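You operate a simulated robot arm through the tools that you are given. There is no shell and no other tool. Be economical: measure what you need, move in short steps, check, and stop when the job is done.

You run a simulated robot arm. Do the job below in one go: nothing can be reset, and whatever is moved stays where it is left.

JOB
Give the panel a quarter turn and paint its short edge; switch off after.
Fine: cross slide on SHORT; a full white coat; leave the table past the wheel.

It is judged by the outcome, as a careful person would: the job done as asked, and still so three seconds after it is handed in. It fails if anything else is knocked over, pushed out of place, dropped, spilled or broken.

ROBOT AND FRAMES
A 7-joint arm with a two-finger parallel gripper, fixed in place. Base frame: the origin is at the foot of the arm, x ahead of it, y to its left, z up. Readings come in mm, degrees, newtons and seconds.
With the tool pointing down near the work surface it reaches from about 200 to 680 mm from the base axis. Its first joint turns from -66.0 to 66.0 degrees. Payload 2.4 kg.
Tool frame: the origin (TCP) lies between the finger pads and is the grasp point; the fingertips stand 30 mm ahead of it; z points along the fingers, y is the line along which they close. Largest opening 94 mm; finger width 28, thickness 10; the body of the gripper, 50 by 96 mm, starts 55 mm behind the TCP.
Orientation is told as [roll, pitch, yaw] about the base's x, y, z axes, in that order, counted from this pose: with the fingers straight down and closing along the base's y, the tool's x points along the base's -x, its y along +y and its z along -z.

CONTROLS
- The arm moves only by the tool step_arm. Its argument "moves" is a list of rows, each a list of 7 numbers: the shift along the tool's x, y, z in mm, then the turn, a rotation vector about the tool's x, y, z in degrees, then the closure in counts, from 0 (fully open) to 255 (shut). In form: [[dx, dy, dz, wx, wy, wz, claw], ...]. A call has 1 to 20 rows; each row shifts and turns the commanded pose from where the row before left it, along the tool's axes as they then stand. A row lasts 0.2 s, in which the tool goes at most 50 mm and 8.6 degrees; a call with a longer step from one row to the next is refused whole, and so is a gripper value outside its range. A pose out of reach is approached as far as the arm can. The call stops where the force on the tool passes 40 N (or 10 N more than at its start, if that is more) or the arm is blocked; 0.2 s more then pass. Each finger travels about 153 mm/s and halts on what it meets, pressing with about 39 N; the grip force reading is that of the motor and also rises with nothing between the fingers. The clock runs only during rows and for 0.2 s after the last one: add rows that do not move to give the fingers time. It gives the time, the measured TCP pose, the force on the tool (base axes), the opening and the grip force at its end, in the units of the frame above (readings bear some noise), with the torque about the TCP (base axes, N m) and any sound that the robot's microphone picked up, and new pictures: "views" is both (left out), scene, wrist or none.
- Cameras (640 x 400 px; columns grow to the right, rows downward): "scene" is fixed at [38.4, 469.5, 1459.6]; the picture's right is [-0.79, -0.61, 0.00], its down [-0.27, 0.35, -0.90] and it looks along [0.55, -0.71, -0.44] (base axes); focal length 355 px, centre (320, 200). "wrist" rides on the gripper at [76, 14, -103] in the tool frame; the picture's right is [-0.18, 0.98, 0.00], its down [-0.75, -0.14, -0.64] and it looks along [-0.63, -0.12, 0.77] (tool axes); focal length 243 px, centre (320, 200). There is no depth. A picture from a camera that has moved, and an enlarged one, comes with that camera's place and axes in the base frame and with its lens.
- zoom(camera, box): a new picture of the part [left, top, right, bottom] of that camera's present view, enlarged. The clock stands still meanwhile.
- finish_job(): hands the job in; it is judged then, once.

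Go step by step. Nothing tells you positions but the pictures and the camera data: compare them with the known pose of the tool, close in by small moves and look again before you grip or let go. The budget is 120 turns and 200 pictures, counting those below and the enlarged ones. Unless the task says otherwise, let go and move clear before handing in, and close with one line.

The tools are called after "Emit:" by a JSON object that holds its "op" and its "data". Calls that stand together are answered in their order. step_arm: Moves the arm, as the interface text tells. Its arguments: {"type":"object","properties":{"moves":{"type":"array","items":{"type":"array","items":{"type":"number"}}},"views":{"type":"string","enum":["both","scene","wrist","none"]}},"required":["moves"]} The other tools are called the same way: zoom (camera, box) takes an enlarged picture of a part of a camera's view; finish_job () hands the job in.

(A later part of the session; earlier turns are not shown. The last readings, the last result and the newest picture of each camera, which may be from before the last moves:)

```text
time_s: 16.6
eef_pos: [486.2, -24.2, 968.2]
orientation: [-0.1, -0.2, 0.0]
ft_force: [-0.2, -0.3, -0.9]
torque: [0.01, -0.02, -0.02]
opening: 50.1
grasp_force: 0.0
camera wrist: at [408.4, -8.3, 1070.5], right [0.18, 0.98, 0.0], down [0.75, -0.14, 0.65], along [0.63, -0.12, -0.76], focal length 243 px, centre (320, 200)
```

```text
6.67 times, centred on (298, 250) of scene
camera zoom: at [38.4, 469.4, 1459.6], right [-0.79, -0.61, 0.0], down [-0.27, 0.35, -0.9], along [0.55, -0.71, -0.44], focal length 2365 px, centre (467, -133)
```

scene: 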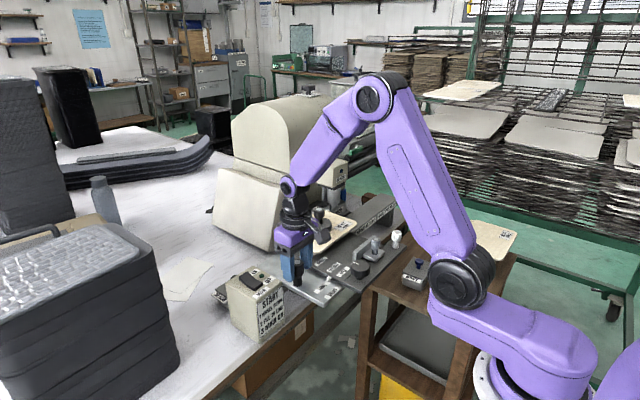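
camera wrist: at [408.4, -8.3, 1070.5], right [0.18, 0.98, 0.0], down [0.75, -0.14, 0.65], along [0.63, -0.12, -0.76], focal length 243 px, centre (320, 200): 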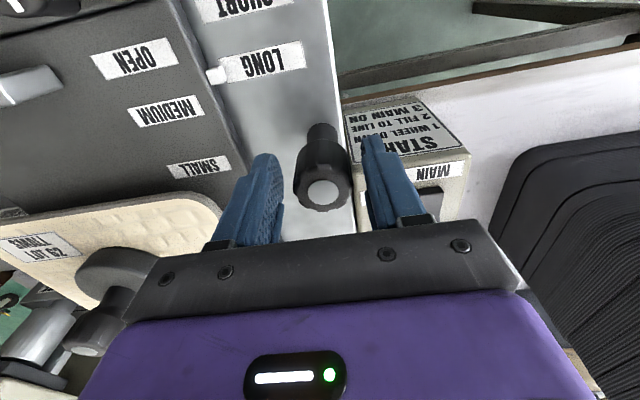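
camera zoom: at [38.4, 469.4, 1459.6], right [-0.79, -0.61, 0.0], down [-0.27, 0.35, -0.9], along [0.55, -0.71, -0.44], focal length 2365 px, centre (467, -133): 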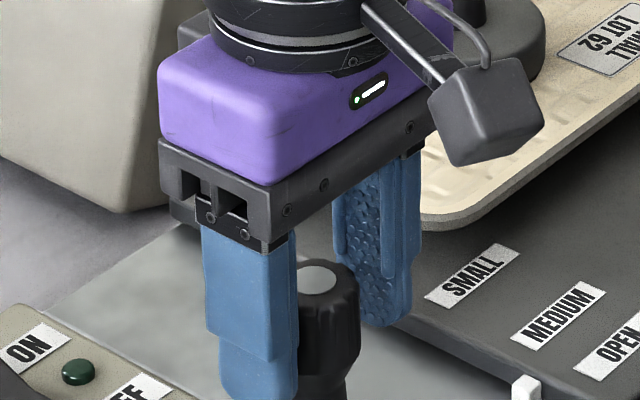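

Emit:
{"op": "step_arm", "data": {"moves": [[2, 3, 6, 0, 0, 0, 119], [0, 0, 0, 0, 0, 0, 200], [0, 0, 0, 0, 0, 0, 200], [0, 0, 0, 0, 0, 0, 200]], "views": "none"}}

```text
time_s: 17.6
eef_pos: [482.5, -22.4, 963.3]
orientation: [0.0, -0.2, -0.1]
ft_force: [0.2, -12.6, 4.4]
torque: [-0.23, 0.38, -0.02]
opening: 31.3
grasp_force: 44.7
```

Emit:
{"op": "step_arm", "data": {"moves": [[2, 0, 0, 0, 0, 0, 200], [2, 0, 0, 0, 0, 0, 200], [2, 0, 0, 0, 0, 0, 200], [0, 0, 0, 0, 0, 0, 200]], "views": "wrist"}}

```text
time_s: 18.4
eef_pos: [481.7, -22.6, 962.2]
orientation: [-0.1, -1.3, -0.1]
ft_force: [6.7, -2.7, -10.5]
torque: [-0.11, -0.25, 0.0]
opening: 31.4
grasp_force: 45.0
stopped in row 3: the force on the tool passed its limit at 41 N (the readings are from after the stop); the commanded pose is now the measured one
camera wrist: at [404.1, -6.2, 1063.9], right [0.19, 0.98, 0.0], down [0.74, -0.14, 0.66], along [0.65, -0.12, -0.75], focal length 243 px, centre (320, 200)
```

wrist: 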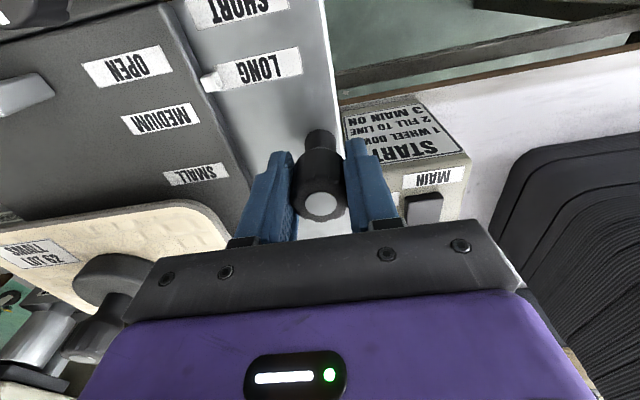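

Moving toward the base is blocked (end stop); I'll try the other way, +x.

Emit:
{"op": "step_arm", "data": {"moves": [[-1, 0, 0, 0, 1.1, 0, 200], [-2, 0, 0, 0, 0, 0, 200], [-2, 0, 0, 0, 0, 0, 200], [-3, 0, 0, 0, 0, 0, 200], [-3, 0, 0, 0, 0, 0, 200], [0, 0, 0, 0, 0, 0, 200]], "views": "wrist"}}

```text
time_s: 19.8
eef_pos: [486.8, -22.1, 960.8]
orientation: [-0.1, 1.0, -0.2]
ft_force: [-32.7, -9.1, 8.6]
torque: [-0.2, 0.4, -0.02]
opening: 31.5
grasp_force: 44.9
camera wrist: at [412.4, -6.2, 1065.7], right [0.19, 0.98, 0.0], down [0.76, -0.14, 0.63], along [0.62, -0.12, -0.78], focal length 243 px, centre (320, 200)
```

wrist: 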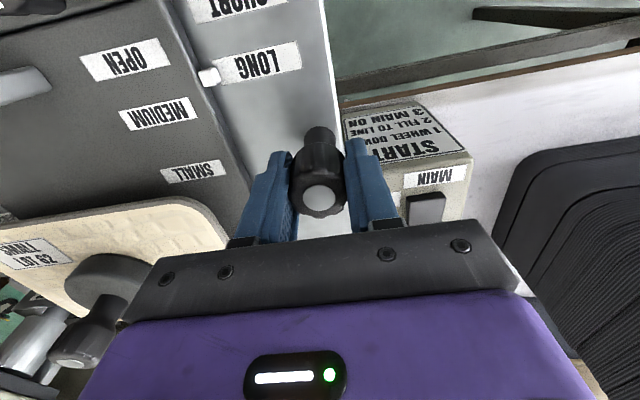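

Emit:
{"op": "step_arm", "data": {"moves": [[-2, 0, 0, 0, 0, 0, 200], [-2, 0, 0, 0, 0, 0, 200], [-2, 0, 0, 0, 0, 0, 200], [0, 0, 0, 0, 0, 0, 200]], "views": "wrist"}}

```text
time_s: 20.4
eef_pos: [488.6, -22.2, 961.3]
orientation: [-0.2, 1.5, -0.2]
ft_force: [-7.1, -0.7, 12.2]
torque: [-0.15, 0.41, -0.06]
opening: 31.6
grasp_force: 44.9
stopped in row 3: the force on the tool passed its limit at 47 N (the readings are from after the stop); the commanded pose is now the measured one
camera wrist: at [415.3, -6.2, 1065.8], right [0.19, 0.98, -0.01], down [0.77, -0.14, 0.62], along [0.61, -0.12, -0.78], focal length 243 px, centre (320, 200)
```

wrist: 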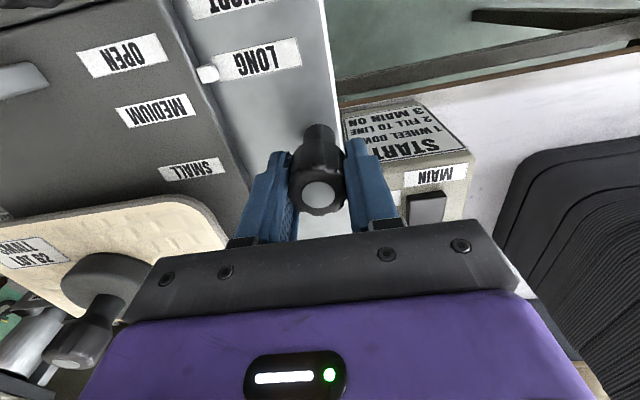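

The handle is blocked both ways. I'll release, rise, and check what holds the slide (pot at its end, or a lock).

Emit:
{"op": "step_arm", "data": {"moves": [[0, 0, 0, 0, -1.5, 0, 119], [0, 0, 0, 0, 0, 0, 119], [0, 0, -40, 0, 0, 0, 119], [0, 0, -40, 0, 0, 0, 119], [0, 0, -40, 0, 0, 0, 60], [-30, -30, 0, 0, 0, 0, 0], [-30, -30, 0, 0, 0, 0, 0], [0, 0, 0, 0, 0, 0, 0]], "views": "both"}}

Emit:
{"op": "zoom", "data": {"camera": "wrist", "box": [290, 60, 450, 200]}}

Emit:
{"op": "zoom", "data": {"camera": "scene", "box": [200, 230, 360, 330]}}

```text
time_s: 22.2
eef_pos: [550.4, -81.0, 1080.7]
orientation: [-0.1, -0.2, -0.2]
ft_force: [0.1, -0.9, 0.5]
torque: [-0.05, -0.01, 0.01]
opening: 94.3
grasp_force: 0.0
camera wrist: at [473.9, -66.3, 1183.7], right [0.19, 0.98, 0.0], down [0.75, -0.14, 0.65], along [0.63, -0.12, -0.76], focal length 243 px, centre (320, 200)
```

scene: 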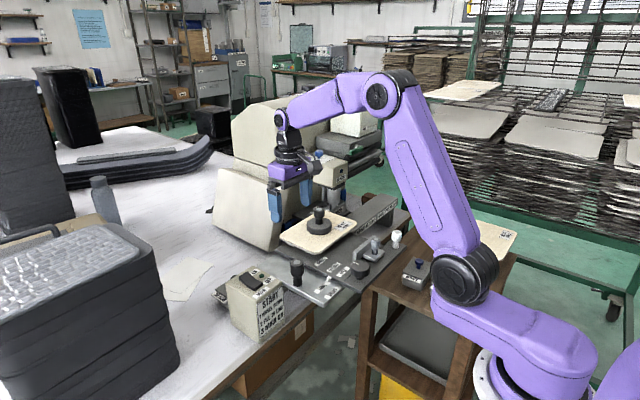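
wrist: 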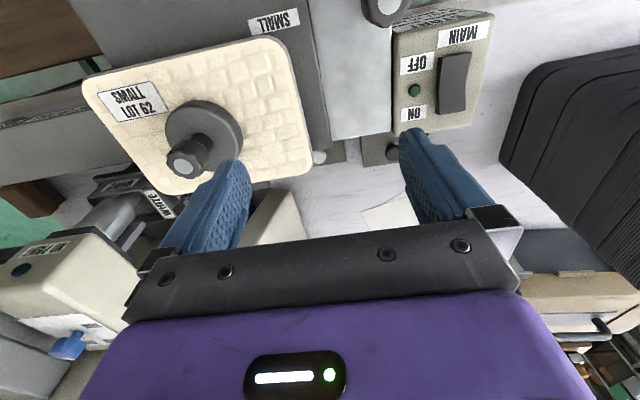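

```text
2.86 times, centred on (370, 130) of wrist
camera zoom: at [473.9, -66.3, 1183.7], right [0.19, 0.98, 0.0], down [0.75, -0.14, 0.65], along [0.63, -0.12, -0.76], focal length 693 px, centre (177, 400)
```

zoom: 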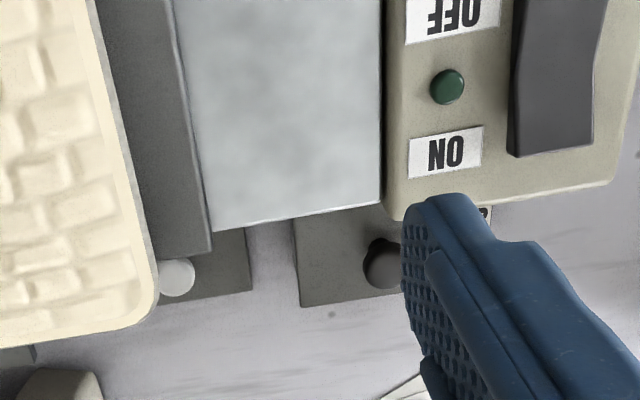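

```text
4.00 times, centred on (280, 280) of scene
camera zoom: at [38.5, 469.4, 1459.6], right [-0.79, -0.61, 0.0], down [-0.27, 0.35, -0.9], along [0.55, -0.71, -0.44], focal length 1419 px, centre (480, -120)
```

zoom: 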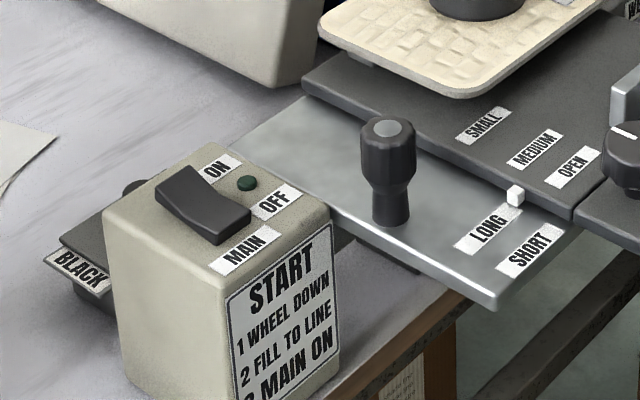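

Emit:
{"op": "step_arm", "data": {"moves": [[40, -10, 0, 0, 0, 0, 0], [40, -10, 0, 0, 0, 0, 0], [40, -10, 0, 0, 0, 0, 0], [40, -10, 0, 0, 0, 0, 0], [40, -10, 0, 0, 0, 0, 0], [20, 0, 20, 0, 0, 0, 0], [20, 0, 20, 0, 0, 0, 0], [0, 0, 0, 0, 0, 0, 0]], "views": "wrist"}}

Emit:
{"op": "zoom", "data": {"camera": "wrist", "box": [280, 40, 408, 140]}}

Emit:
{"op": "zoom", "data": {"camera": "wrist", "box": [140, 40, 300, 150]}}

```text
time_s: 24.0
eef_pos: [308.1, -131.1, 1040.4]
orientation: [-0.1, -0.3, -0.2]
ft_force: [-0.6, -0.6, -0.2]
torque: [0.02, -0.01, 0.0]
opening: 93.9
grasp_force: 0.1
camera wrist: at [232.6, -116.5, 1143.7], right [0.19, 0.98, 0.0], down [0.75, -0.14, 0.65], along [0.63, -0.12, -0.76], focal length 243 px, centre (320, 200)
```

wrist: 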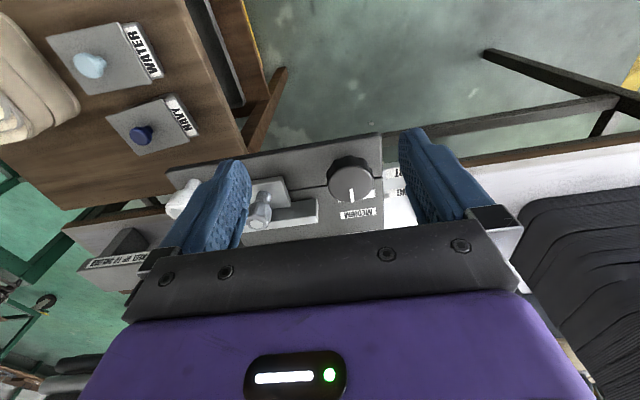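

```text
4.00 times, centred on (344, 90) of wrist
camera zoom: at [232.6, -116.5, 1143.7], right [0.19, 0.98, 0.0], down [0.75, -0.14, 0.65], along [0.63, -0.12, -0.76], focal length 970 px, centre (224, 640)
```

zoom: 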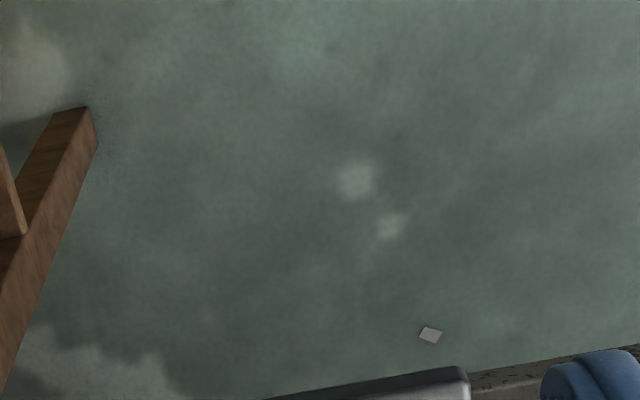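

```text
3.64 times, centred on (220, 95) of wrist
camera zoom: at [232.6, -116.5, 1143.7], right [0.19, 0.98, 0.0], down [0.75, -0.14, 0.65], along [0.63, -0.12, -0.76], focal length 882 px, centre (684, 582)
```

zoom: 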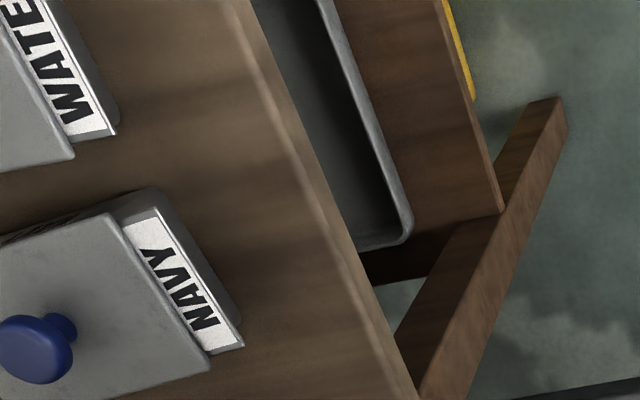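

Emit:
{"op": "zoom", "data": {"camera": "wrist", "box": [230, 125, 400, 235]}}

Emit:
{"op": "zoom", "data": {"camera": "scene", "box": [330, 240, 394, 290]}}

Emit:
{"op": "zoom", "data": {"camera": "scene", "box": [290, 190, 330, 215]}}

```text
3.64 times, centred on (315, 180) of wrist
camera zoom: at [232.6, -116.5, 1143.7], right [0.19, 0.98, 0.0], down [0.75, -0.14, 0.65], along [0.63, -0.12, -0.76], focal length 882 px, centre (338, 273)
```

zoom: 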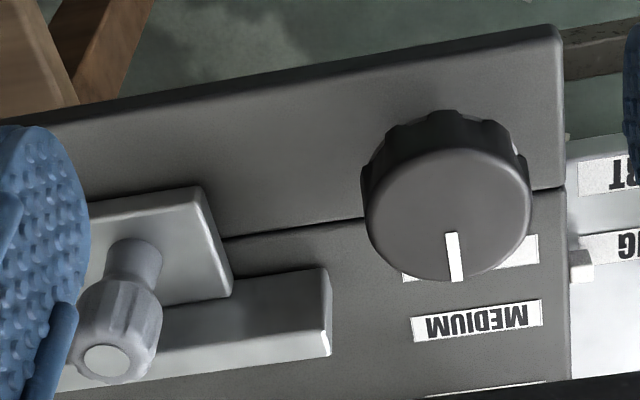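

```text
8.00 times, centred on (362, 265) of scene
camera zoom: at [38.4, 469.4, 1459.6], right [-0.79, -0.61, 0.0], down [-0.27, 0.35, -0.9], along [0.55, -0.71, -0.44], focal length 2838 px, centre (-16, -320)
```

zoom: 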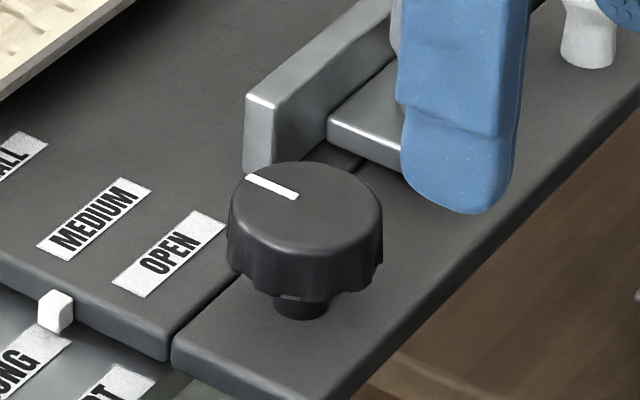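

```text
16.00 times, centred on (310, 202) of scene
camera zoom: at [38.4, 469.4, 1459.6], right [-0.79, -0.61, 0.0], down [-0.27, 0.35, -0.9], along [0.55, -0.71, -0.44], focal length 5676 px, centre (480, 160)
```

zoom: 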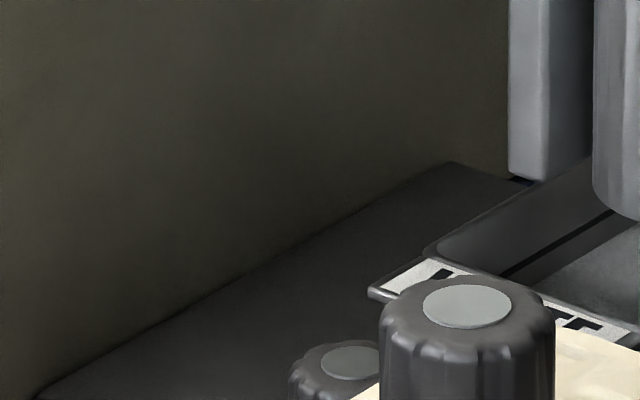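

The dial at (373,-113, top 958) has no label; it may be the clamp or the turntable drive. I'll grip it and try it gently.

Emit:
{"op": "step_arm", "data": {"moves": [[-33, 9, 0, 0, 0, 0, 80], [-32, 9, 0, 0, 0, 0, 80], [0, 0, 30, 0, 0, 0, 80], [0, 0, 25, 0, 0, 0, 80], [0, 0, 15, 0, 0, 0, 80], [0, 0, 0, 0, 0, 0, 80]], "views": "both"}}

Emit:
{"op": "zoom", "data": {"camera": "scene", "box": [320, 220, 416, 290]}}

```text
time_s: 25.4
eef_pos: [373.9, -114.8, 969.1]
orientation: [0.0, -0.2, -0.2]
ft_force: [-0.7, -0.2, -0.1]
torque: [0.01, -0.04, -0.03]
opening: 64.6
grasp_force: 0.0
camera wrist: at [298.1, -98.2, 1072.6], right [0.19, 0.98, 0.0], down [0.75, -0.14, 0.65], along [0.63, -0.12, -0.76], focal length 243 px, centre (320, 200)
```

scene: 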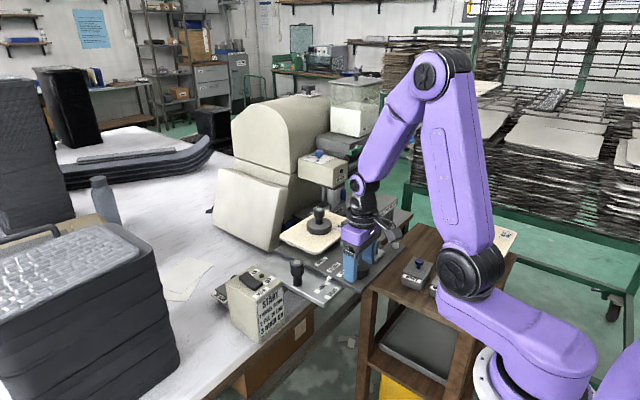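
wrist: 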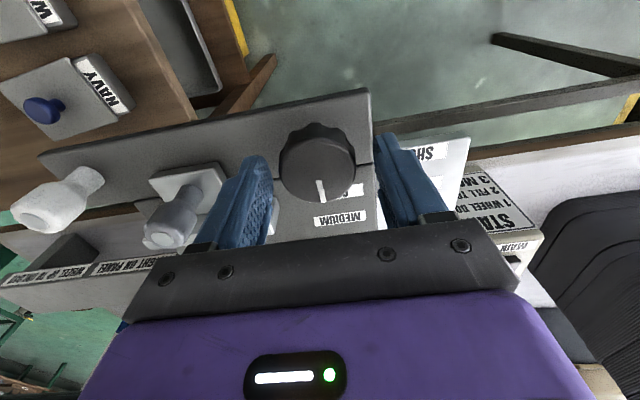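

```text
5.71 times, centred on (368, 255) of scene
camera zoom: at [38.4, 469.4, 1459.6], right [-0.79, -0.61, 0.0], down [-0.27, 0.35, -0.9], along [0.55, -0.71, -0.44], focal length 2027 px, centre (46, -114)
```

zoom: 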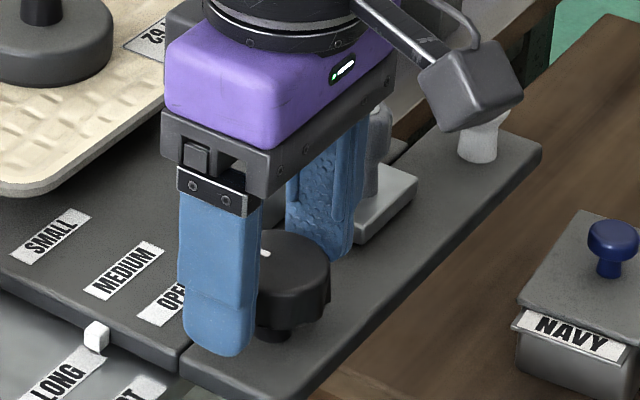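

Emit:
{"op": "step_arm", "data": {"moves": [[5, 1, 5, 0, 0, 0, 80], [0, 0, 0, 0, 0, 0, 180], [0, 0, 0, 0, 0, 0, 180], [0, 0, 0, 0, 0, 0, 180], [0, 0, 0, 0, 0, 5, 180], [0, 0, 0, 0, 0, 5, 180], [0, 0, 0, 0, 0, 5, 180], [0, 0, 0, 0, 0, 0, 180]], "views": "both"}}

Emit:
{"op": "zoom", "data": {"camera": "scene", "box": [270, 195, 398, 285]}}

```text
time_s: 27.2
eef_pos: [370.0, -113.5, 964.3]
orientation: [0.1, -0.2, -15.5]
ft_force: [-0.6, -27.2, -1.5]
torque: [-0.75, -0.41, -0.08]
opening: 43.3
grasp_force: 45.3
camera wrist: at [299.3, -78.7, 1067.2], right [0.44, 0.9, 0.0], down [0.69, -0.34, 0.65], along [0.58, -0.28, -0.76], focal length 243 px, centre (320, 200)
```

scene: 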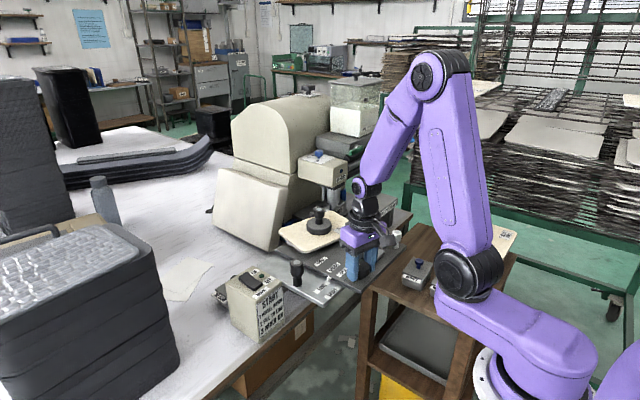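
wrist: 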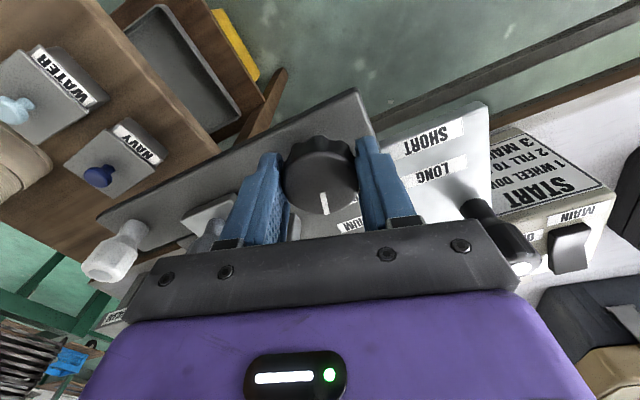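

```text
4.44 times, centred on (334, 240) of scene
camera zoom: at [38.4, 468.7, 1459.9], right [-0.79, -0.61, 0.0], down [-0.27, 0.35, -0.9], along [0.55, -0.71, -0.44], focal length 1577 px, centre (258, 22)
```

zoom: 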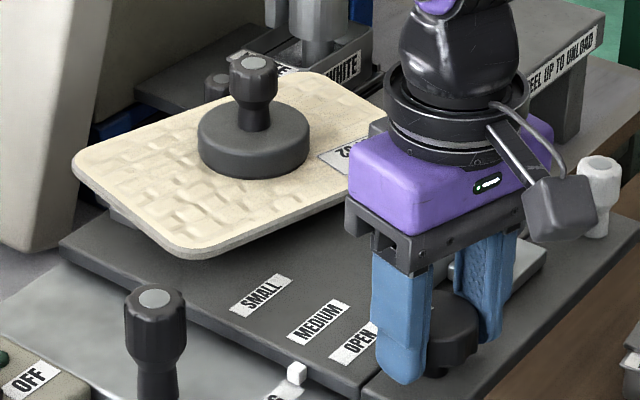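

Turning the dial rotates the panel. I'll continue the turn, watching torque and clearance.

Emit:
{"op": "step_arm", "data": {"moves": [[0, 0, 0, 0, 0, 5, 180], [0, 0, 0, 0, 0, 5, 180], [0, 0, 0, 0, 0, 5, 180], [0, 0, 0, 0, 0, 5, 180], [0, 0, 0, 0, 0, 5, 180], [0, 0, 0, 0, 0, 5, 180], [0, 0, 0, 0, 0, 0, 180]], "views": "scene"}}

Emit:
{"op": "zoom", "data": {"camera": "scene", "box": [250, 185, 378, 265]}}

```text
time_s: 28.8
eef_pos: [369.4, -112.0, 963.9]
orientation: [0.2, -0.2, -45.2]
ft_force: [7.9, -15.6, -7.9]
torque: [-0.25, -0.19, -0.01]
opening: 43.3
grasp_force: 45.0
```

scene: 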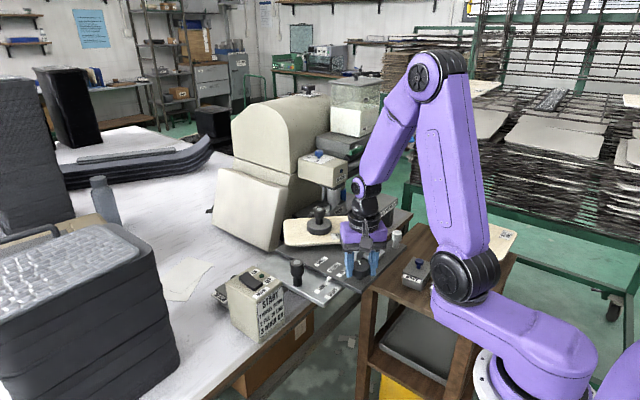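

```text
5.00 times, centred on (314, 225) of scene
camera zoom: at [38.7, 469.0, 1459.8], right [-0.79, -0.61, 0.0], down [-0.27, 0.35, -0.9], along [0.55, -0.71, -0.44], focal length 1774 px, centre (350, 75)
```

zoom: 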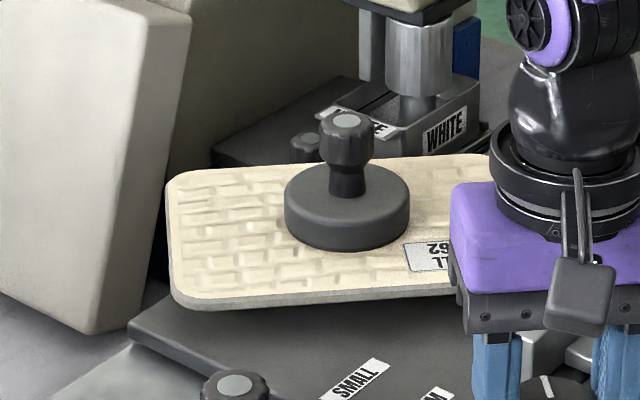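

Emit:
{"op": "step_arm", "data": {"moves": [[0, 0, 0, 0, 0, 5, 180], [0, 0, 0, 0, 0, 5, 180], [0, 0, 0, 0, 0, 5, 180], [0, 0, 0, 0, 0, 5, 180], [0, 0, 0, 0, 0, 5, 180], [0, 0, 0, 0, 0, 5, 180], [0, 0, 0, 0, 0, 0, 180]], "views": "scene"}}

Emit:
{"op": "zoom", "data": {"camera": "scene", "box": [250, 185, 378, 265]}}

```text
time_s: 30.4
eef_pos: [367.9, -112.2, 964.8]
orientation: [0.1, 0.0, -75.3]
ft_force: [4.7, -0.2, -13.1]
torque: [0.44, 0.16, 0.03]
opening: 43.3
grasp_force: 45.0
```

scene: 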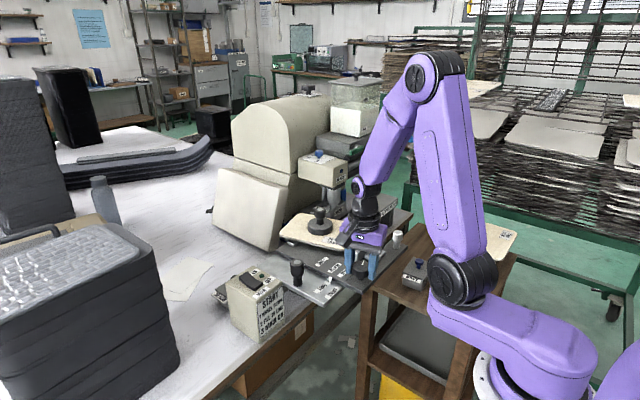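

```text
5.00 times, centred on (314, 225) of scene
camera zoom: at [38.7, 469.4, 1459.6], right [-0.79, -0.61, 0.0], down [-0.27, 0.35, -0.9], along [0.55, -0.71, -0.44], focal length 1774 px, centre (350, 75)
```

zoom: 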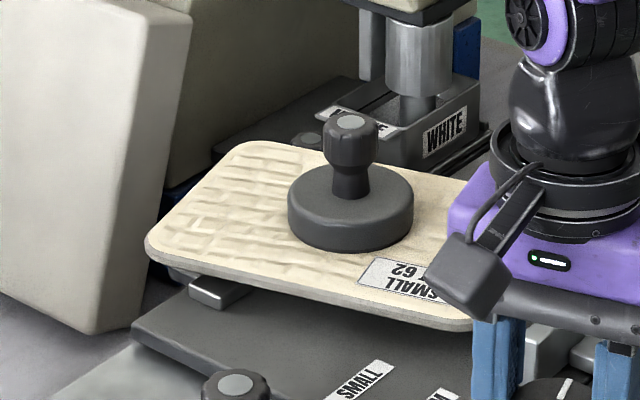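

Emit:
{"op": "step_arm", "data": {"moves": [[0, 0, 0, 0, 0, 5, 180], [0, 0, 0, 0, 0, 5, 180], [0, 0, 0, 0, 0, 4.7, 180], [0, 0, 0, 0, 0, 0, 180], [0, 0, 0, 0, 0, 0, 180]], "views": "both"}}

Emit:
{"op": "zoom", "data": {"camera": "scene", "box": [250, 185, 378, 265]}}

Emit:
{"op": "zoom", "data": {"camera": "wrist", "box": [240, 100, 400, 230]}}

```text
time_s: 31.6
eef_pos: [370.1, -111.5, 964.8]
orientation: [0.2, -0.1, -89.8]
ft_force: [1.8, 4.4, 18.5]
torque: [0.31, 0.26, -0.06]
opening: 43.0
grasp_force: 45.0
camera wrist: at [383.8, -34.6, 1067.8], right [0.98, -0.18, 0.01], down [-0.14, -0.75, 0.64], along [-0.11, -0.63, -0.77], focal length 243 px, centre (320, 200)
```

scene: 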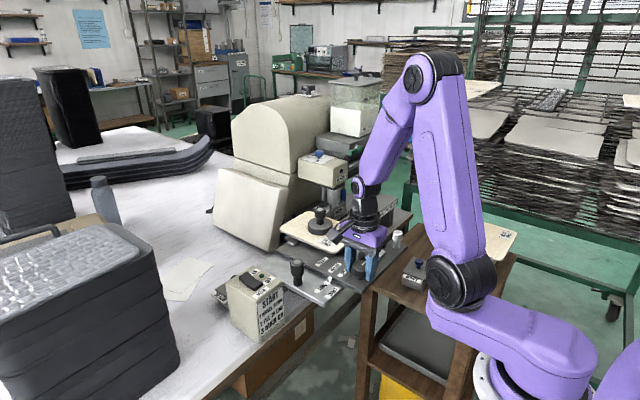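
wrist: 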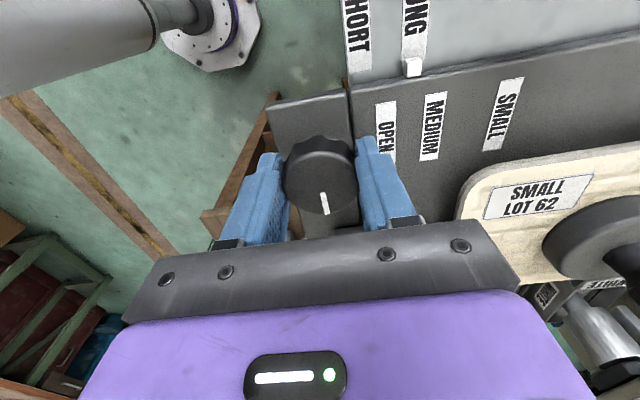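

```text
5.00 times, centred on (314, 225) of scene
camera zoom: at [38.3, 469.6, 1459.6], right [-0.79, -0.61, 0.0], down [-0.27, 0.35, -0.9], along [0.55, -0.71, -0.44], focal length 1774 px, centre (350, 75)
```

zoom: 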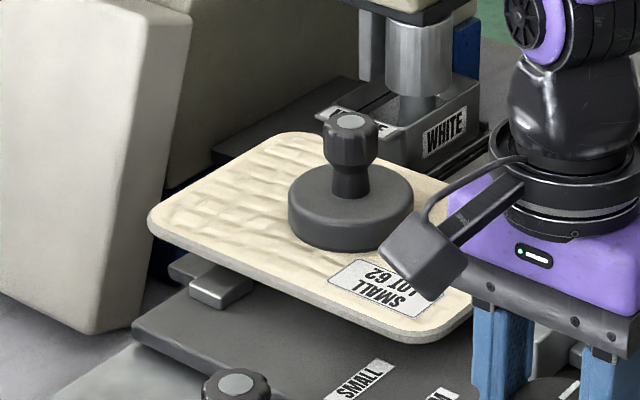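

```text
3.08 times, centred on (320, 165) of wrist
camera zoom: at [383.8, -34.6, 1067.8], right [0.98, -0.18, 0.01], down [-0.14, -0.75, 0.64], along [-0.11, -0.63, -0.77], focal length 746 px, centre (320, 308)
```

zoom: 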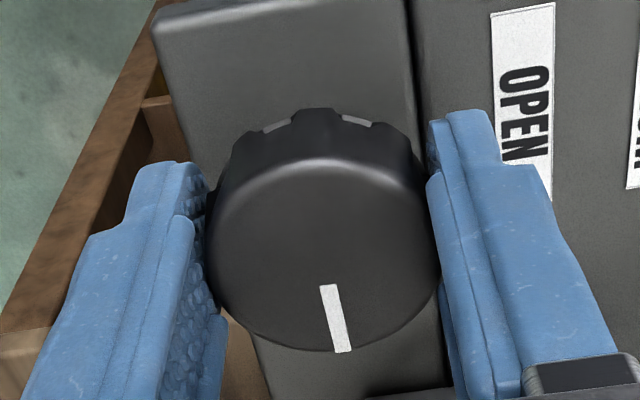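

The panel has turned about 90°. I'll release the dial, rise, unwind the wrist and check squareness.

Emit:
{"op": "step_arm", "data": {"moves": [[0, 0, 0, 0, 0, 0, 70], [0, 0, 0, 0, 0, 0, 70], [0, 0, -40, 0, 0, 0, 70], [0, 0, -45, 0, 0, 0, 70], [0, 0, -45, 0, 0, 0, 70], [0, 0, 0, 0, 0, -8.2, 70], [0, 0, 0, 0, 0, -8.2, 70], [0, 0, 0, 0, 0, -8.2, 70], [0, 0, 0, 0, 0, -8.2, 70], [0, 0, 0, 0, 0, -8.2, 70], [0, 0, 0, 0, 0, -8.2, 70], [0, 0, 0, 0, 0, -8.2, 70], [0, 0, 0, 0, 0, -8.2, 70], [0, 0, 0, 0, 0, -8.2, 70], [0, 0, 0, 0, 0, -8.2, 70], [0, 0, 0, 0, 0, -8, 70], [-40, -10, 0, 0, 0, 0, 0], [-40, -10, 0, 0, 0, 0, 0], [0, 0, 0, 0, 0, 0, 0]], "views": "both"}}

Emit:
{"op": "zoom", "data": {"camera": "wrist", "box": [200, 60, 400, 220]}}

Emit:
{"op": "zoom", "data": {"camera": "scene", "box": [270, 185, 398, 265]}}

```text
time_s: 35.6
eef_pos: [448.8, -133.0, 1093.4]
orientation: [-0.1, -0.3, 0.1]
ft_force: [0.9, 0.7, -0.4]
torque: [-0.03, 0.02, 0.0]
opening: 93.8
grasp_force: 0.0
camera wrist: at [372.2, -117.5, 1195.5], right [0.18, 0.98, 0.0], down [0.75, -0.14, 0.64], along [0.63, -0.12, -0.76], focal length 243 px, centre (320, 200)
```

scene: 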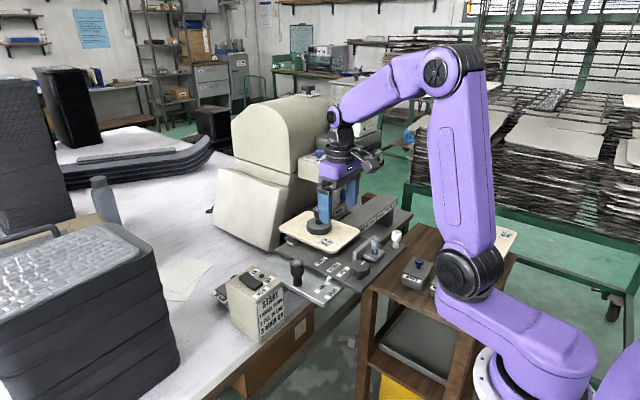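
wrist: 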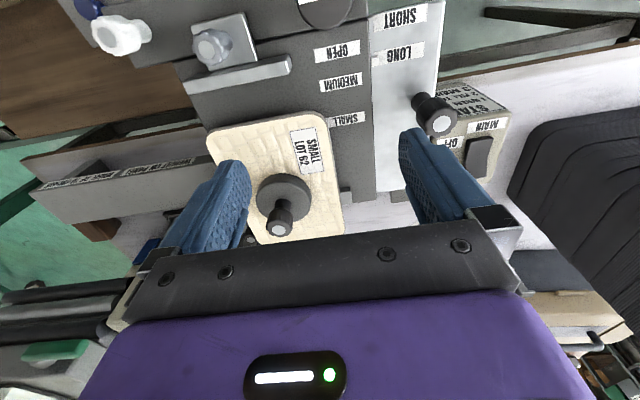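

```text
2.50 times, centred on (300, 140) of wrist
camera zoom: at [372.2, -117.5, 1195.5], right [0.18, 0.98, 0.0], down [0.75, -0.14, 0.64], along [0.63, -0.12, -0.76], focal length 606 px, centre (370, 350)
```

zoom: 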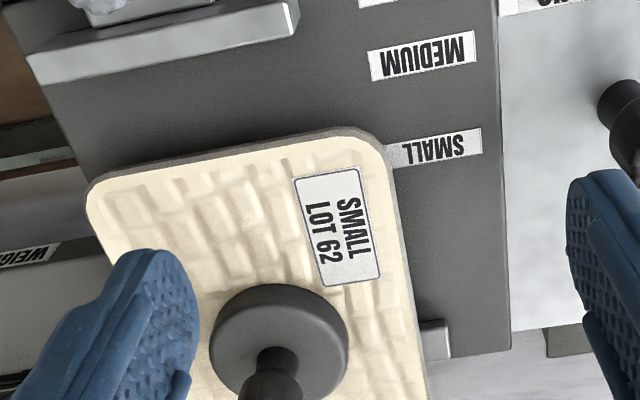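

```text
5.00 times, centred on (334, 225) of scene
camera zoom: at [38.4, 469.4, 1459.6], right [-0.79, -0.61, 0.0], down [-0.27, 0.35, -0.9], along [0.55, -0.71, -0.44], focal length 1774 px, centre (250, 75)
```

zoom: 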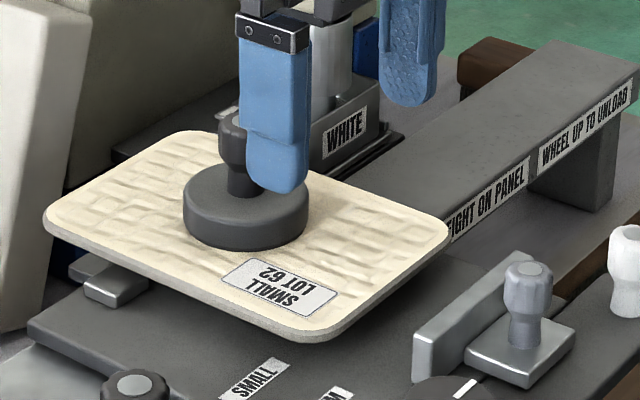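

Panel is turned. Now retry the cross slide handle at (484,-22).

Emit:
{"op": "step_arm", "data": {"moves": [[-10, 37, 0, 0, 0, 0, 119], [-10, 37, 0, 0, 0, 0, 119], [-14, 37, 0, 0, 0, 0, 119], [0, 0, 45, 0, 0, 0, 119], [0, 0, 45, 0, 0, 0, 119], [0, 0, 41, 0, 0, 0, 119], [0, 0, 0, 0, 0, 0, 119], [0, 0, 0, 0, 0, 0, 220], [0, 0, 0, 0, 0, 0, 220], [0, 0, 0, 0, 0, 0, 220]], "views": "wrist"}}

```text
time_s: 37.8
eef_pos: [483.3, -21.8, 964.7]
orientation: [-0.2, -0.2, 0.1]
ft_force: [0.4, -8.6, -10.7]
torque: [-0.22, -0.86, -0.09]
opening: 31.4
grasp_force: 45.3
camera wrist: at [406.2, -6.5, 1067.6], right [0.18, 0.98, 0.0], down [0.75, -0.14, 0.65], along [0.63, -0.12, -0.76], focal length 243 px, centre (320, 200)
```

wrist: 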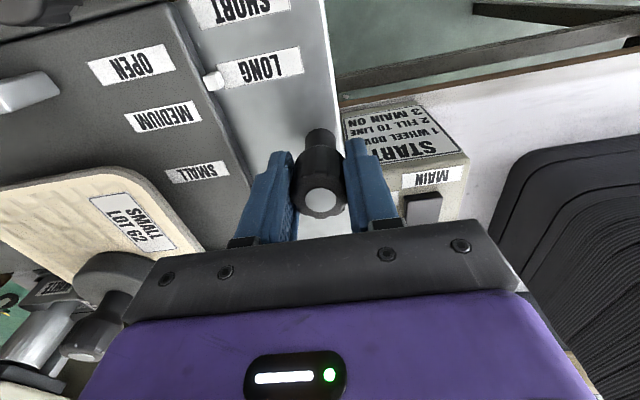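

Emit:
{"op": "step_arm", "data": {"moves": [[1.5, 0, 0, 0, 0, 0, 220], [1.5, 0, 0, 0, 0, 0, 220], [1.5, 0, 0, 0, 0, 0, 220], [1.5, 0, 0, 0, 0, 0, 220], [0, 0, 0, 0, 0, 0, 220]], "views": "none"}}

```text
time_s: 39.0
eef_pos: [481.2, -21.4, 964.9]
orientation: [-0.1, -1.2, 0.0]
ft_force: [28.3, -12.0, -5.8]
torque: [-0.26, -0.26, 0.03]
opening: 31.3
grasp_force: 45.1
```

Emit:
{"op": "step_arm", "data": {"moves": [[1, 0, 0, 0, 0, 0, 220], [1, 0, 0, 0, 0, 0, 220], [1, 0, 0, 0, 0, 0, 220], [1, 0, 0, 0, 0, 0, 220], [1, 0, 0, 0, 0, 0, 220], [1, 0, 0, 0, 0, 0, 220], [0, 0, 0, 0, 0, 0, 220]], "views": "wrist"}}

```text
time_s: 40.0
eef_pos: [480.1, -21.4, 965.3]
orientation: [-0.3, -1.5, 0.1]
ft_force: [7.2, -2.1, -10.9]
torque: [0.02, 0.03, 0.03]
opening: 31.3
grasp_force: 45.5
stopped in row 4: the force on the tool passed its limit at 43 N (the readings are from after the stop); the commanded pose is now the measured one
camera wrist: at [401.9, -6.4, 1066.3], right [0.18, 0.98, 0.0], down [0.74, -0.14, 0.66], along [0.65, -0.12, -0.75], focal length 243 px, centre (320, 200)
```

wrist: 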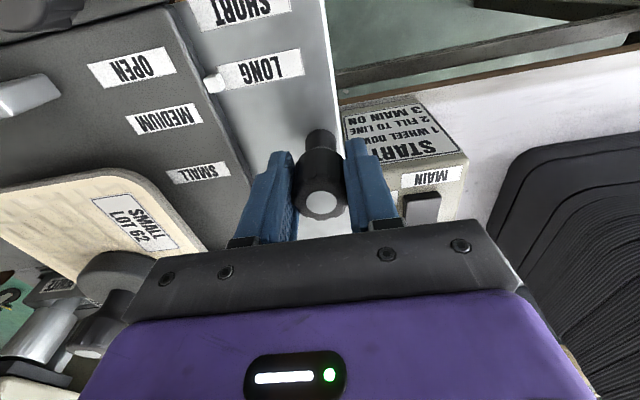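

Still blocked. The pointer is on the dark table, so likely the white knob on the front bar drives the cross slide, and this black handle drives the lengthwise travel. Releasing and moving to the white knob.

Emit:
{"op": "step_arm", "data": {"moves": [[0, 0, 0, 0, 1.4, 0, 119], [0, 0, 0, 0, 0, 0, 119], [0, 0, -40, 0, 0, 0, 119], [0, 0, -40, 0, 0, 0, 119], [0, 0, -20, 0, 0, 0, 119], [20, -40, 0, 0, 0, 0, 80], [20, -40, 0, 0, 0, 0, 80], [20, -40, 0, 0, 0, 0, 80], [20, -40, 0, 0, 0, 0, 80], [20, -40, 0, 0, 0, 0, 80], [15, -40, 0, 0, 0, 0, 80], [0, -20, 0, 0, 0, 0, 80], [0, 0, 0, 0, 0, 0, 80]], "views": "both"}}

Emit:
{"op": "zoom", "data": {"camera": "scene", "box": [350, 200, 430, 260]}}

```text
time_s: 42.8
eef_pos: [365.2, -282.5, 1063.3]
orientation: [-0.1, 0.0, 0.0]
ft_force: [-0.3, -0.1, -0.3]
torque: [-0.03, 0.0, 0.0]
opening: 64.3
grasp_force: 0.0
camera wrist: at [288.8, -268.4, 1166.7], right [0.18, 0.98, 0.0], down [0.75, -0.14, 0.64], along [0.63, -0.12, -0.77], focal length 243 px, centre (320, 200)
```

scene: 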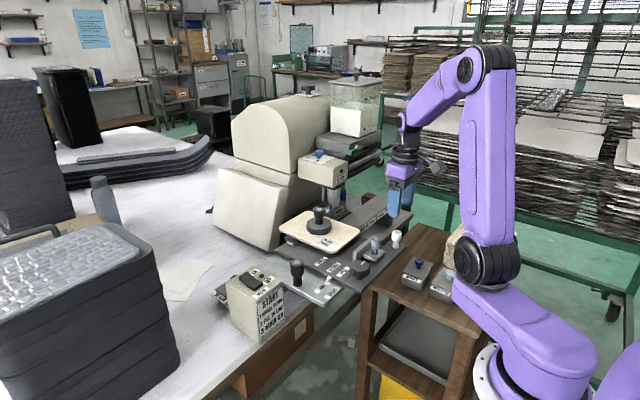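
wrist: 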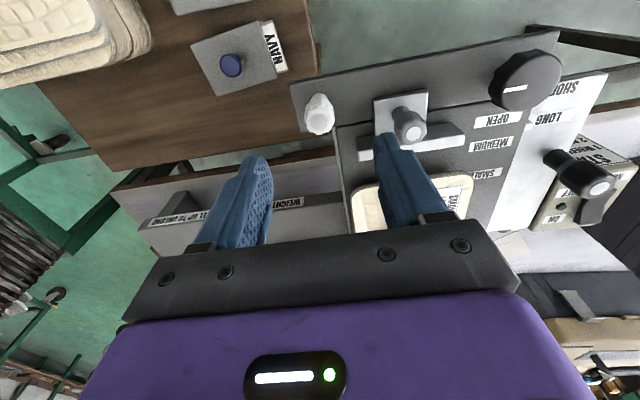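

```text
6.67 times, centred on (390, 230) of scene
camera zoom: at [38.4, 469.4, 1459.6], right [-0.79, -0.61, 0.0], down [-0.27, 0.35, -0.9], along [0.55, -0.71, -0.44], focal length 2365 px, centre (-147, 0)
```

zoom: 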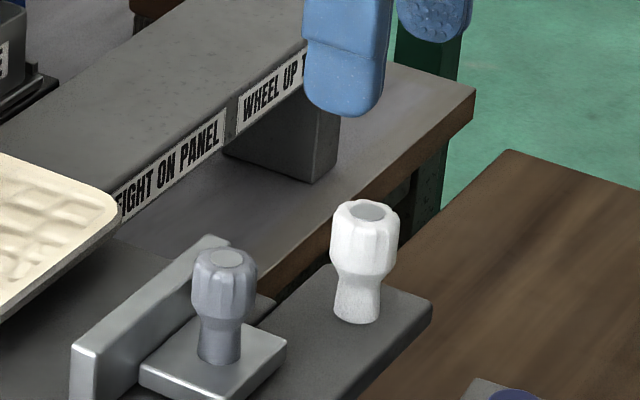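

Emit:
{"op": "step_arm", "data": {"moves": [[-2, -1, 40, 0, 0, 0, 90], [0, 0, 40, 0, 0, 0, 90], [0, 0, 21, 0, 0, 0, 90], [0, 0, 0, 0, 0, 0, 90], [0, 0, 0, 0, 0, 0, 220], [0, 0, 0, 0, 0, 0, 220], [0, 0, 0, 0, 0, 0, 220]], "views": "wrist"}}

```text
time_s: 44.4
eef_pos: [365.7, -285.2, 963.0]
orientation: [-0.2, -0.1, -0.1]
ft_force: [0.1, -15.8, -15.1]
torque: [-0.26, -0.91, -0.07]
opening: 25.3
grasp_force: 45.4
camera wrist: at [288.7, -269.0, 1065.3], right [0.18, 0.98, 0.0], down [0.75, -0.14, 0.64], along [0.63, -0.12, -0.76], focal length 243 px, centre (320, 200)
```

wrist: 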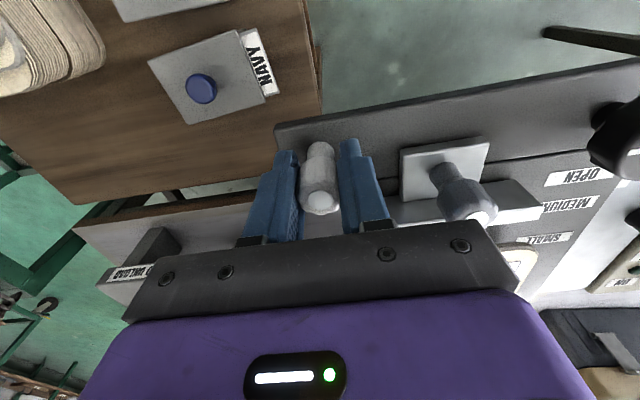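

Gripped the white knob. I'll pull it gently toward -x.

Emit:
{"op": "step_arm", "data": {"moves": [[2, 0, 0, 0, 0, 0, 220], [2, 0, 0, 0, 0, 0, 220], [2, 0, 0, 0, 0, 0, 220], [2, 0, 0, 0, 0, 0, 220], [0, 0, 0, 0, 0, 0, 220]], "views": "none"}}

```text
time_s: 44.8
eef_pos: [364.0, -283.8, 962.1]
orientation: [-0.4, -0.3, 0.0]
ft_force: [4.2, -5.3, -8.8]
torque: [-0.17, 0.22, 0.08]
opening: 25.3
grasp_force: 45.2
stopped in row 2: the force on the tool passed its limit at 42 N (the readings are from after the stop); the commanded pose is now the measured one
```

Emit:
{"op": "step_arm", "data": {"moves": [[0, -2, 0, 0, 0, 0, 220], [0, -2, 0, 0, 0, 0, 220], [0, -2, 0, 0, 0, 0, 220], [0, 0, 0, 0, 0, 0, 220]], "views": "none"}}

```text
time_s: 45.8
eef_pos: [364.7, -289.9, 961.0]
orientation: [-0.4, -0.1, 0.1]
ft_force: [11.1, 3.1, -15.9]
torque: [0.11, 0.35, 0.1]
opening: 25.5
grasp_force: 45.0
```

The white knob is the table travel (free along -y). I'll check whether the silver plate travels along with it.

Emit:
{"op": "zoom", "data": {"camera": "scene", "box": [250, 210, 378, 290]}}

Emit:
{"op": "zoom", "data": {"camera": "scene", "box": [280, 250, 344, 300]}}

```text
5.00 times, centred on (314, 250) of scene
camera zoom: at [38.9, 469.4, 1459.6], right [-0.79, -0.61, 0.0], down [-0.27, 0.35, -0.9], along [0.55, -0.71, -0.44], focal length 1774 px, centre (350, -50)
```

zoom: 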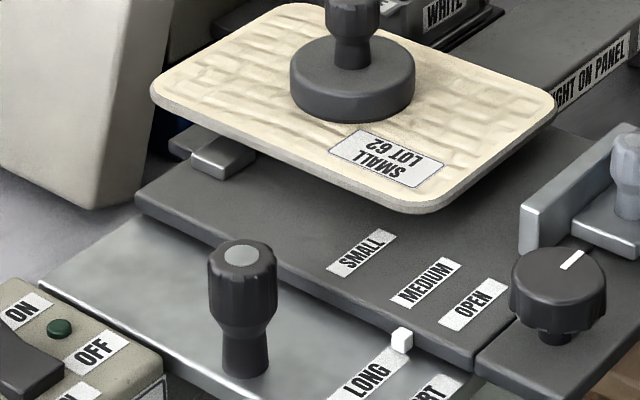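

```text
8.00 times, centred on (312, 275) of scene
camera zoom: at [38.9, 469.4, 1459.6], right [-0.79, -0.61, 0.0], down [-0.27, 0.35, -0.9], along [0.55, -0.71, -0.44], focal length 2838 px, centre (384, -400)
```

zoom: 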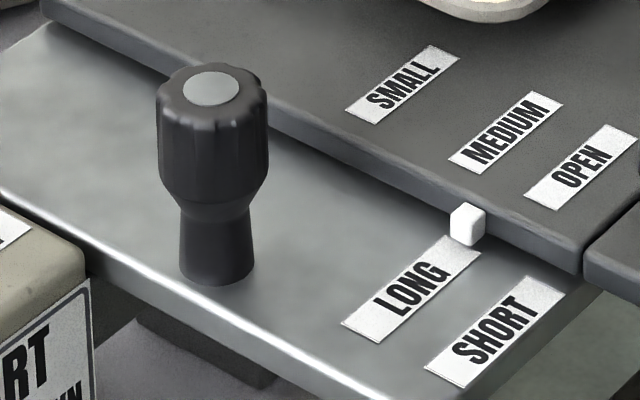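

The slide may have been blocked because my finger met the START box. I'll put the table back, then regrip the black handle with fingers along x, clear of the box.

Emit:
{"op": "step_arm", "data": {"moves": [[0, 2, 0, 0, 0, 0, 220], [0, 2, 0, 0, 0, 0, 220], [0, 2, 0, 0, 0, 0, 220], [0, 0, 0, 0, 0, 0, 90], [0, 0, 0, 0, 0, 0, 90], [0, 0, -45, 0, 0, 0, 90], [0, 0, -45, 0, 0, 0, 90], [-17, 45, -10, 0, 0, 0, 90], [-17, 45, 0, 0, 0, 0, 90], [-17, 45, 0, 0, 0, 0, 90], [-17, 45, 0, 0, 0, 0, 90], [-17, 45, 0, 0, 0, 0, 90], [-17, 41, 0, 0, 0, 0, 90], [-17, 0, 0, 0, 0, 0, 90], [0, 0, 0, 0, 0, 0, 90]], "views": "none"}}

Emit:
{"op": "step_arm", "data": {"moves": [[0, 0, 0, 0, 0, 8.5, 90], [0, 0, 0, 0, 0, 8.5, 90], [0, 0, 0, 0, 0, 8.5, 90], [0, 0, 0, 0, 0, 8.5, 90], [0, 0, 0, 0, 0, 8.5, 90], [0, 0, 0, 0, 0, 8.5, 90], [0, 0, 0, 0, 0, 8.5, 90], [0, 0, 0, 0, 0, 8.5, 90], [0, 0, 0, 0, 0, 8.5, 90], [0, 0, 0, 0, 0, 8.5, 90], [0, 0, 0, 0, 0, 5, 90], [0, 0, 0, 0, 0, 0, 90]], "views": "both"}}

```text
time_s: 49.0
eef_pos: [482.3, -14.6, 1062.1]
orientation: [-0.3, -0.2, 0.0]
ft_force: [-0.2, 0.1, 0.5]
torque: [-0.04, 0.0, -0.02]
opening: 60.9
grasp_force: 0.0
```

```text
time_s: 51.6
eef_pos: [483.7, -17.9, 1061.2]
orientation: [0.2, -0.3, -90.1]
ft_force: [-0.7, -0.2, 0.7]
torque: [-0.02, 0.0, 0.03]
opening: 60.7
grasp_force: 0.0
camera wrist: at [497.2, 60.1, 1164.6], right [0.98, -0.19, 0.0], down [-0.14, -0.75, 0.65], along [-0.12, -0.64, -0.76], focal length 243 px, centre (320, 200)
```

scene: 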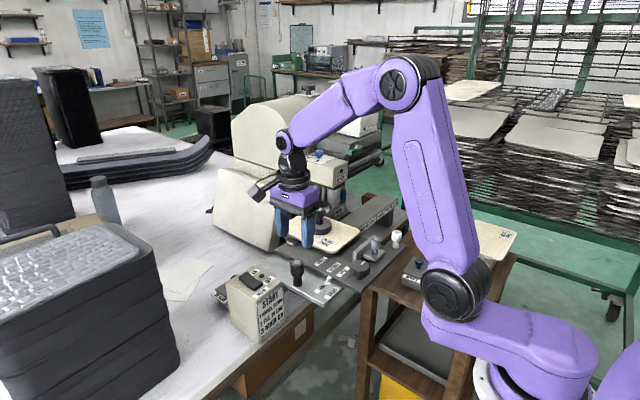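
wrist: 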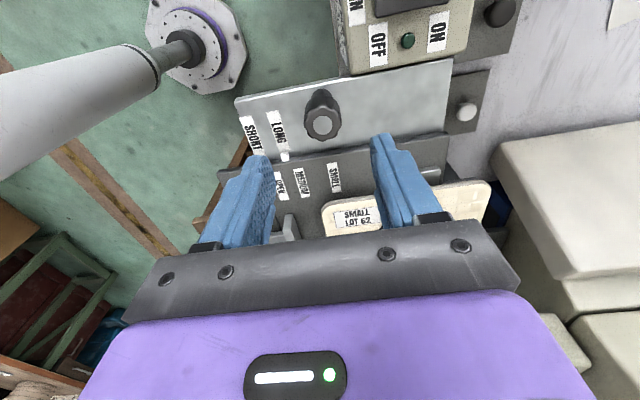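

Emit:
{"op": "step_arm", "data": {"moves": [[-4, 0, 40, 0, 0, 0, 110], [0, 0, 35, 0, 0, 0, 110], [0, 0, 20, 0, 0, 0, 110], [0, 0, 0, 0, 0, 0, 110], [0, 0, 0, 0, 0, 0, 220], [0, 0, 0, 0, 0, 0, 220], [0, 0, 0, 0, 0, 0, 220], [0, 2, 0, 0, 0, 0, 220], [0, 2, 0, 0, 0, 0, 220], [0, 2, 0, 0, 0, 0, 220], [0, 0, 0, 0, 0, 0, 220]], "views": "wrist"}}

```text
time_s: 54.0
eef_pos: [486.0, -22.3, 966.3]
orientation: [-0.6, -0.3, -90.1]
ft_force: [-6.3, -0.7, 11.7]
torque: [0.02, 0.33, 0.05]
opening: 31.4
grasp_force: 44.5
stopped in row 11: the force on the tool passed its limit at 42 N (the readings are from after the stop); the commanded pose is now the measured one
camera wrist: at [500.8, 55.0, 1069.1], right [0.98, -0.19, -0.01], down [-0.13, -0.75, 0.65], along [-0.13, -0.63, -0.76], focal length 243 px, centre (320, 200)
```

wrist: 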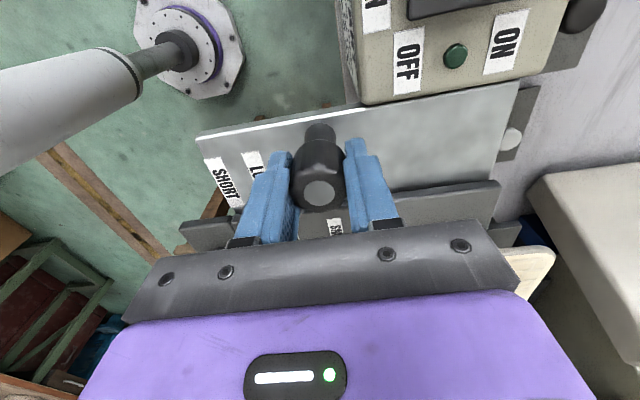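

Emit:
{"op": "step_arm", "data": {"moves": [[0, -2, 0, 0, 0, 0, 220], [0, 0, -2, 0, 0, 0, 220], [0, 0, -2, 0, 0, 0, 220], [0, 0, -2, 0, 0, 0, 220], [0, 0, 0, 0, 0, 0, 220]], "views": "none"}}

```text
time_s: 55.2
eef_pos: [485.1, -21.1, 972.7]
orientation: [-0.5, -0.4, -89.9]
ft_force: [13.6, 0.8, -25.7]
torque: [-0.2, -0.38, 0.04]
opening: 31.6
grasp_force: 44.9
```

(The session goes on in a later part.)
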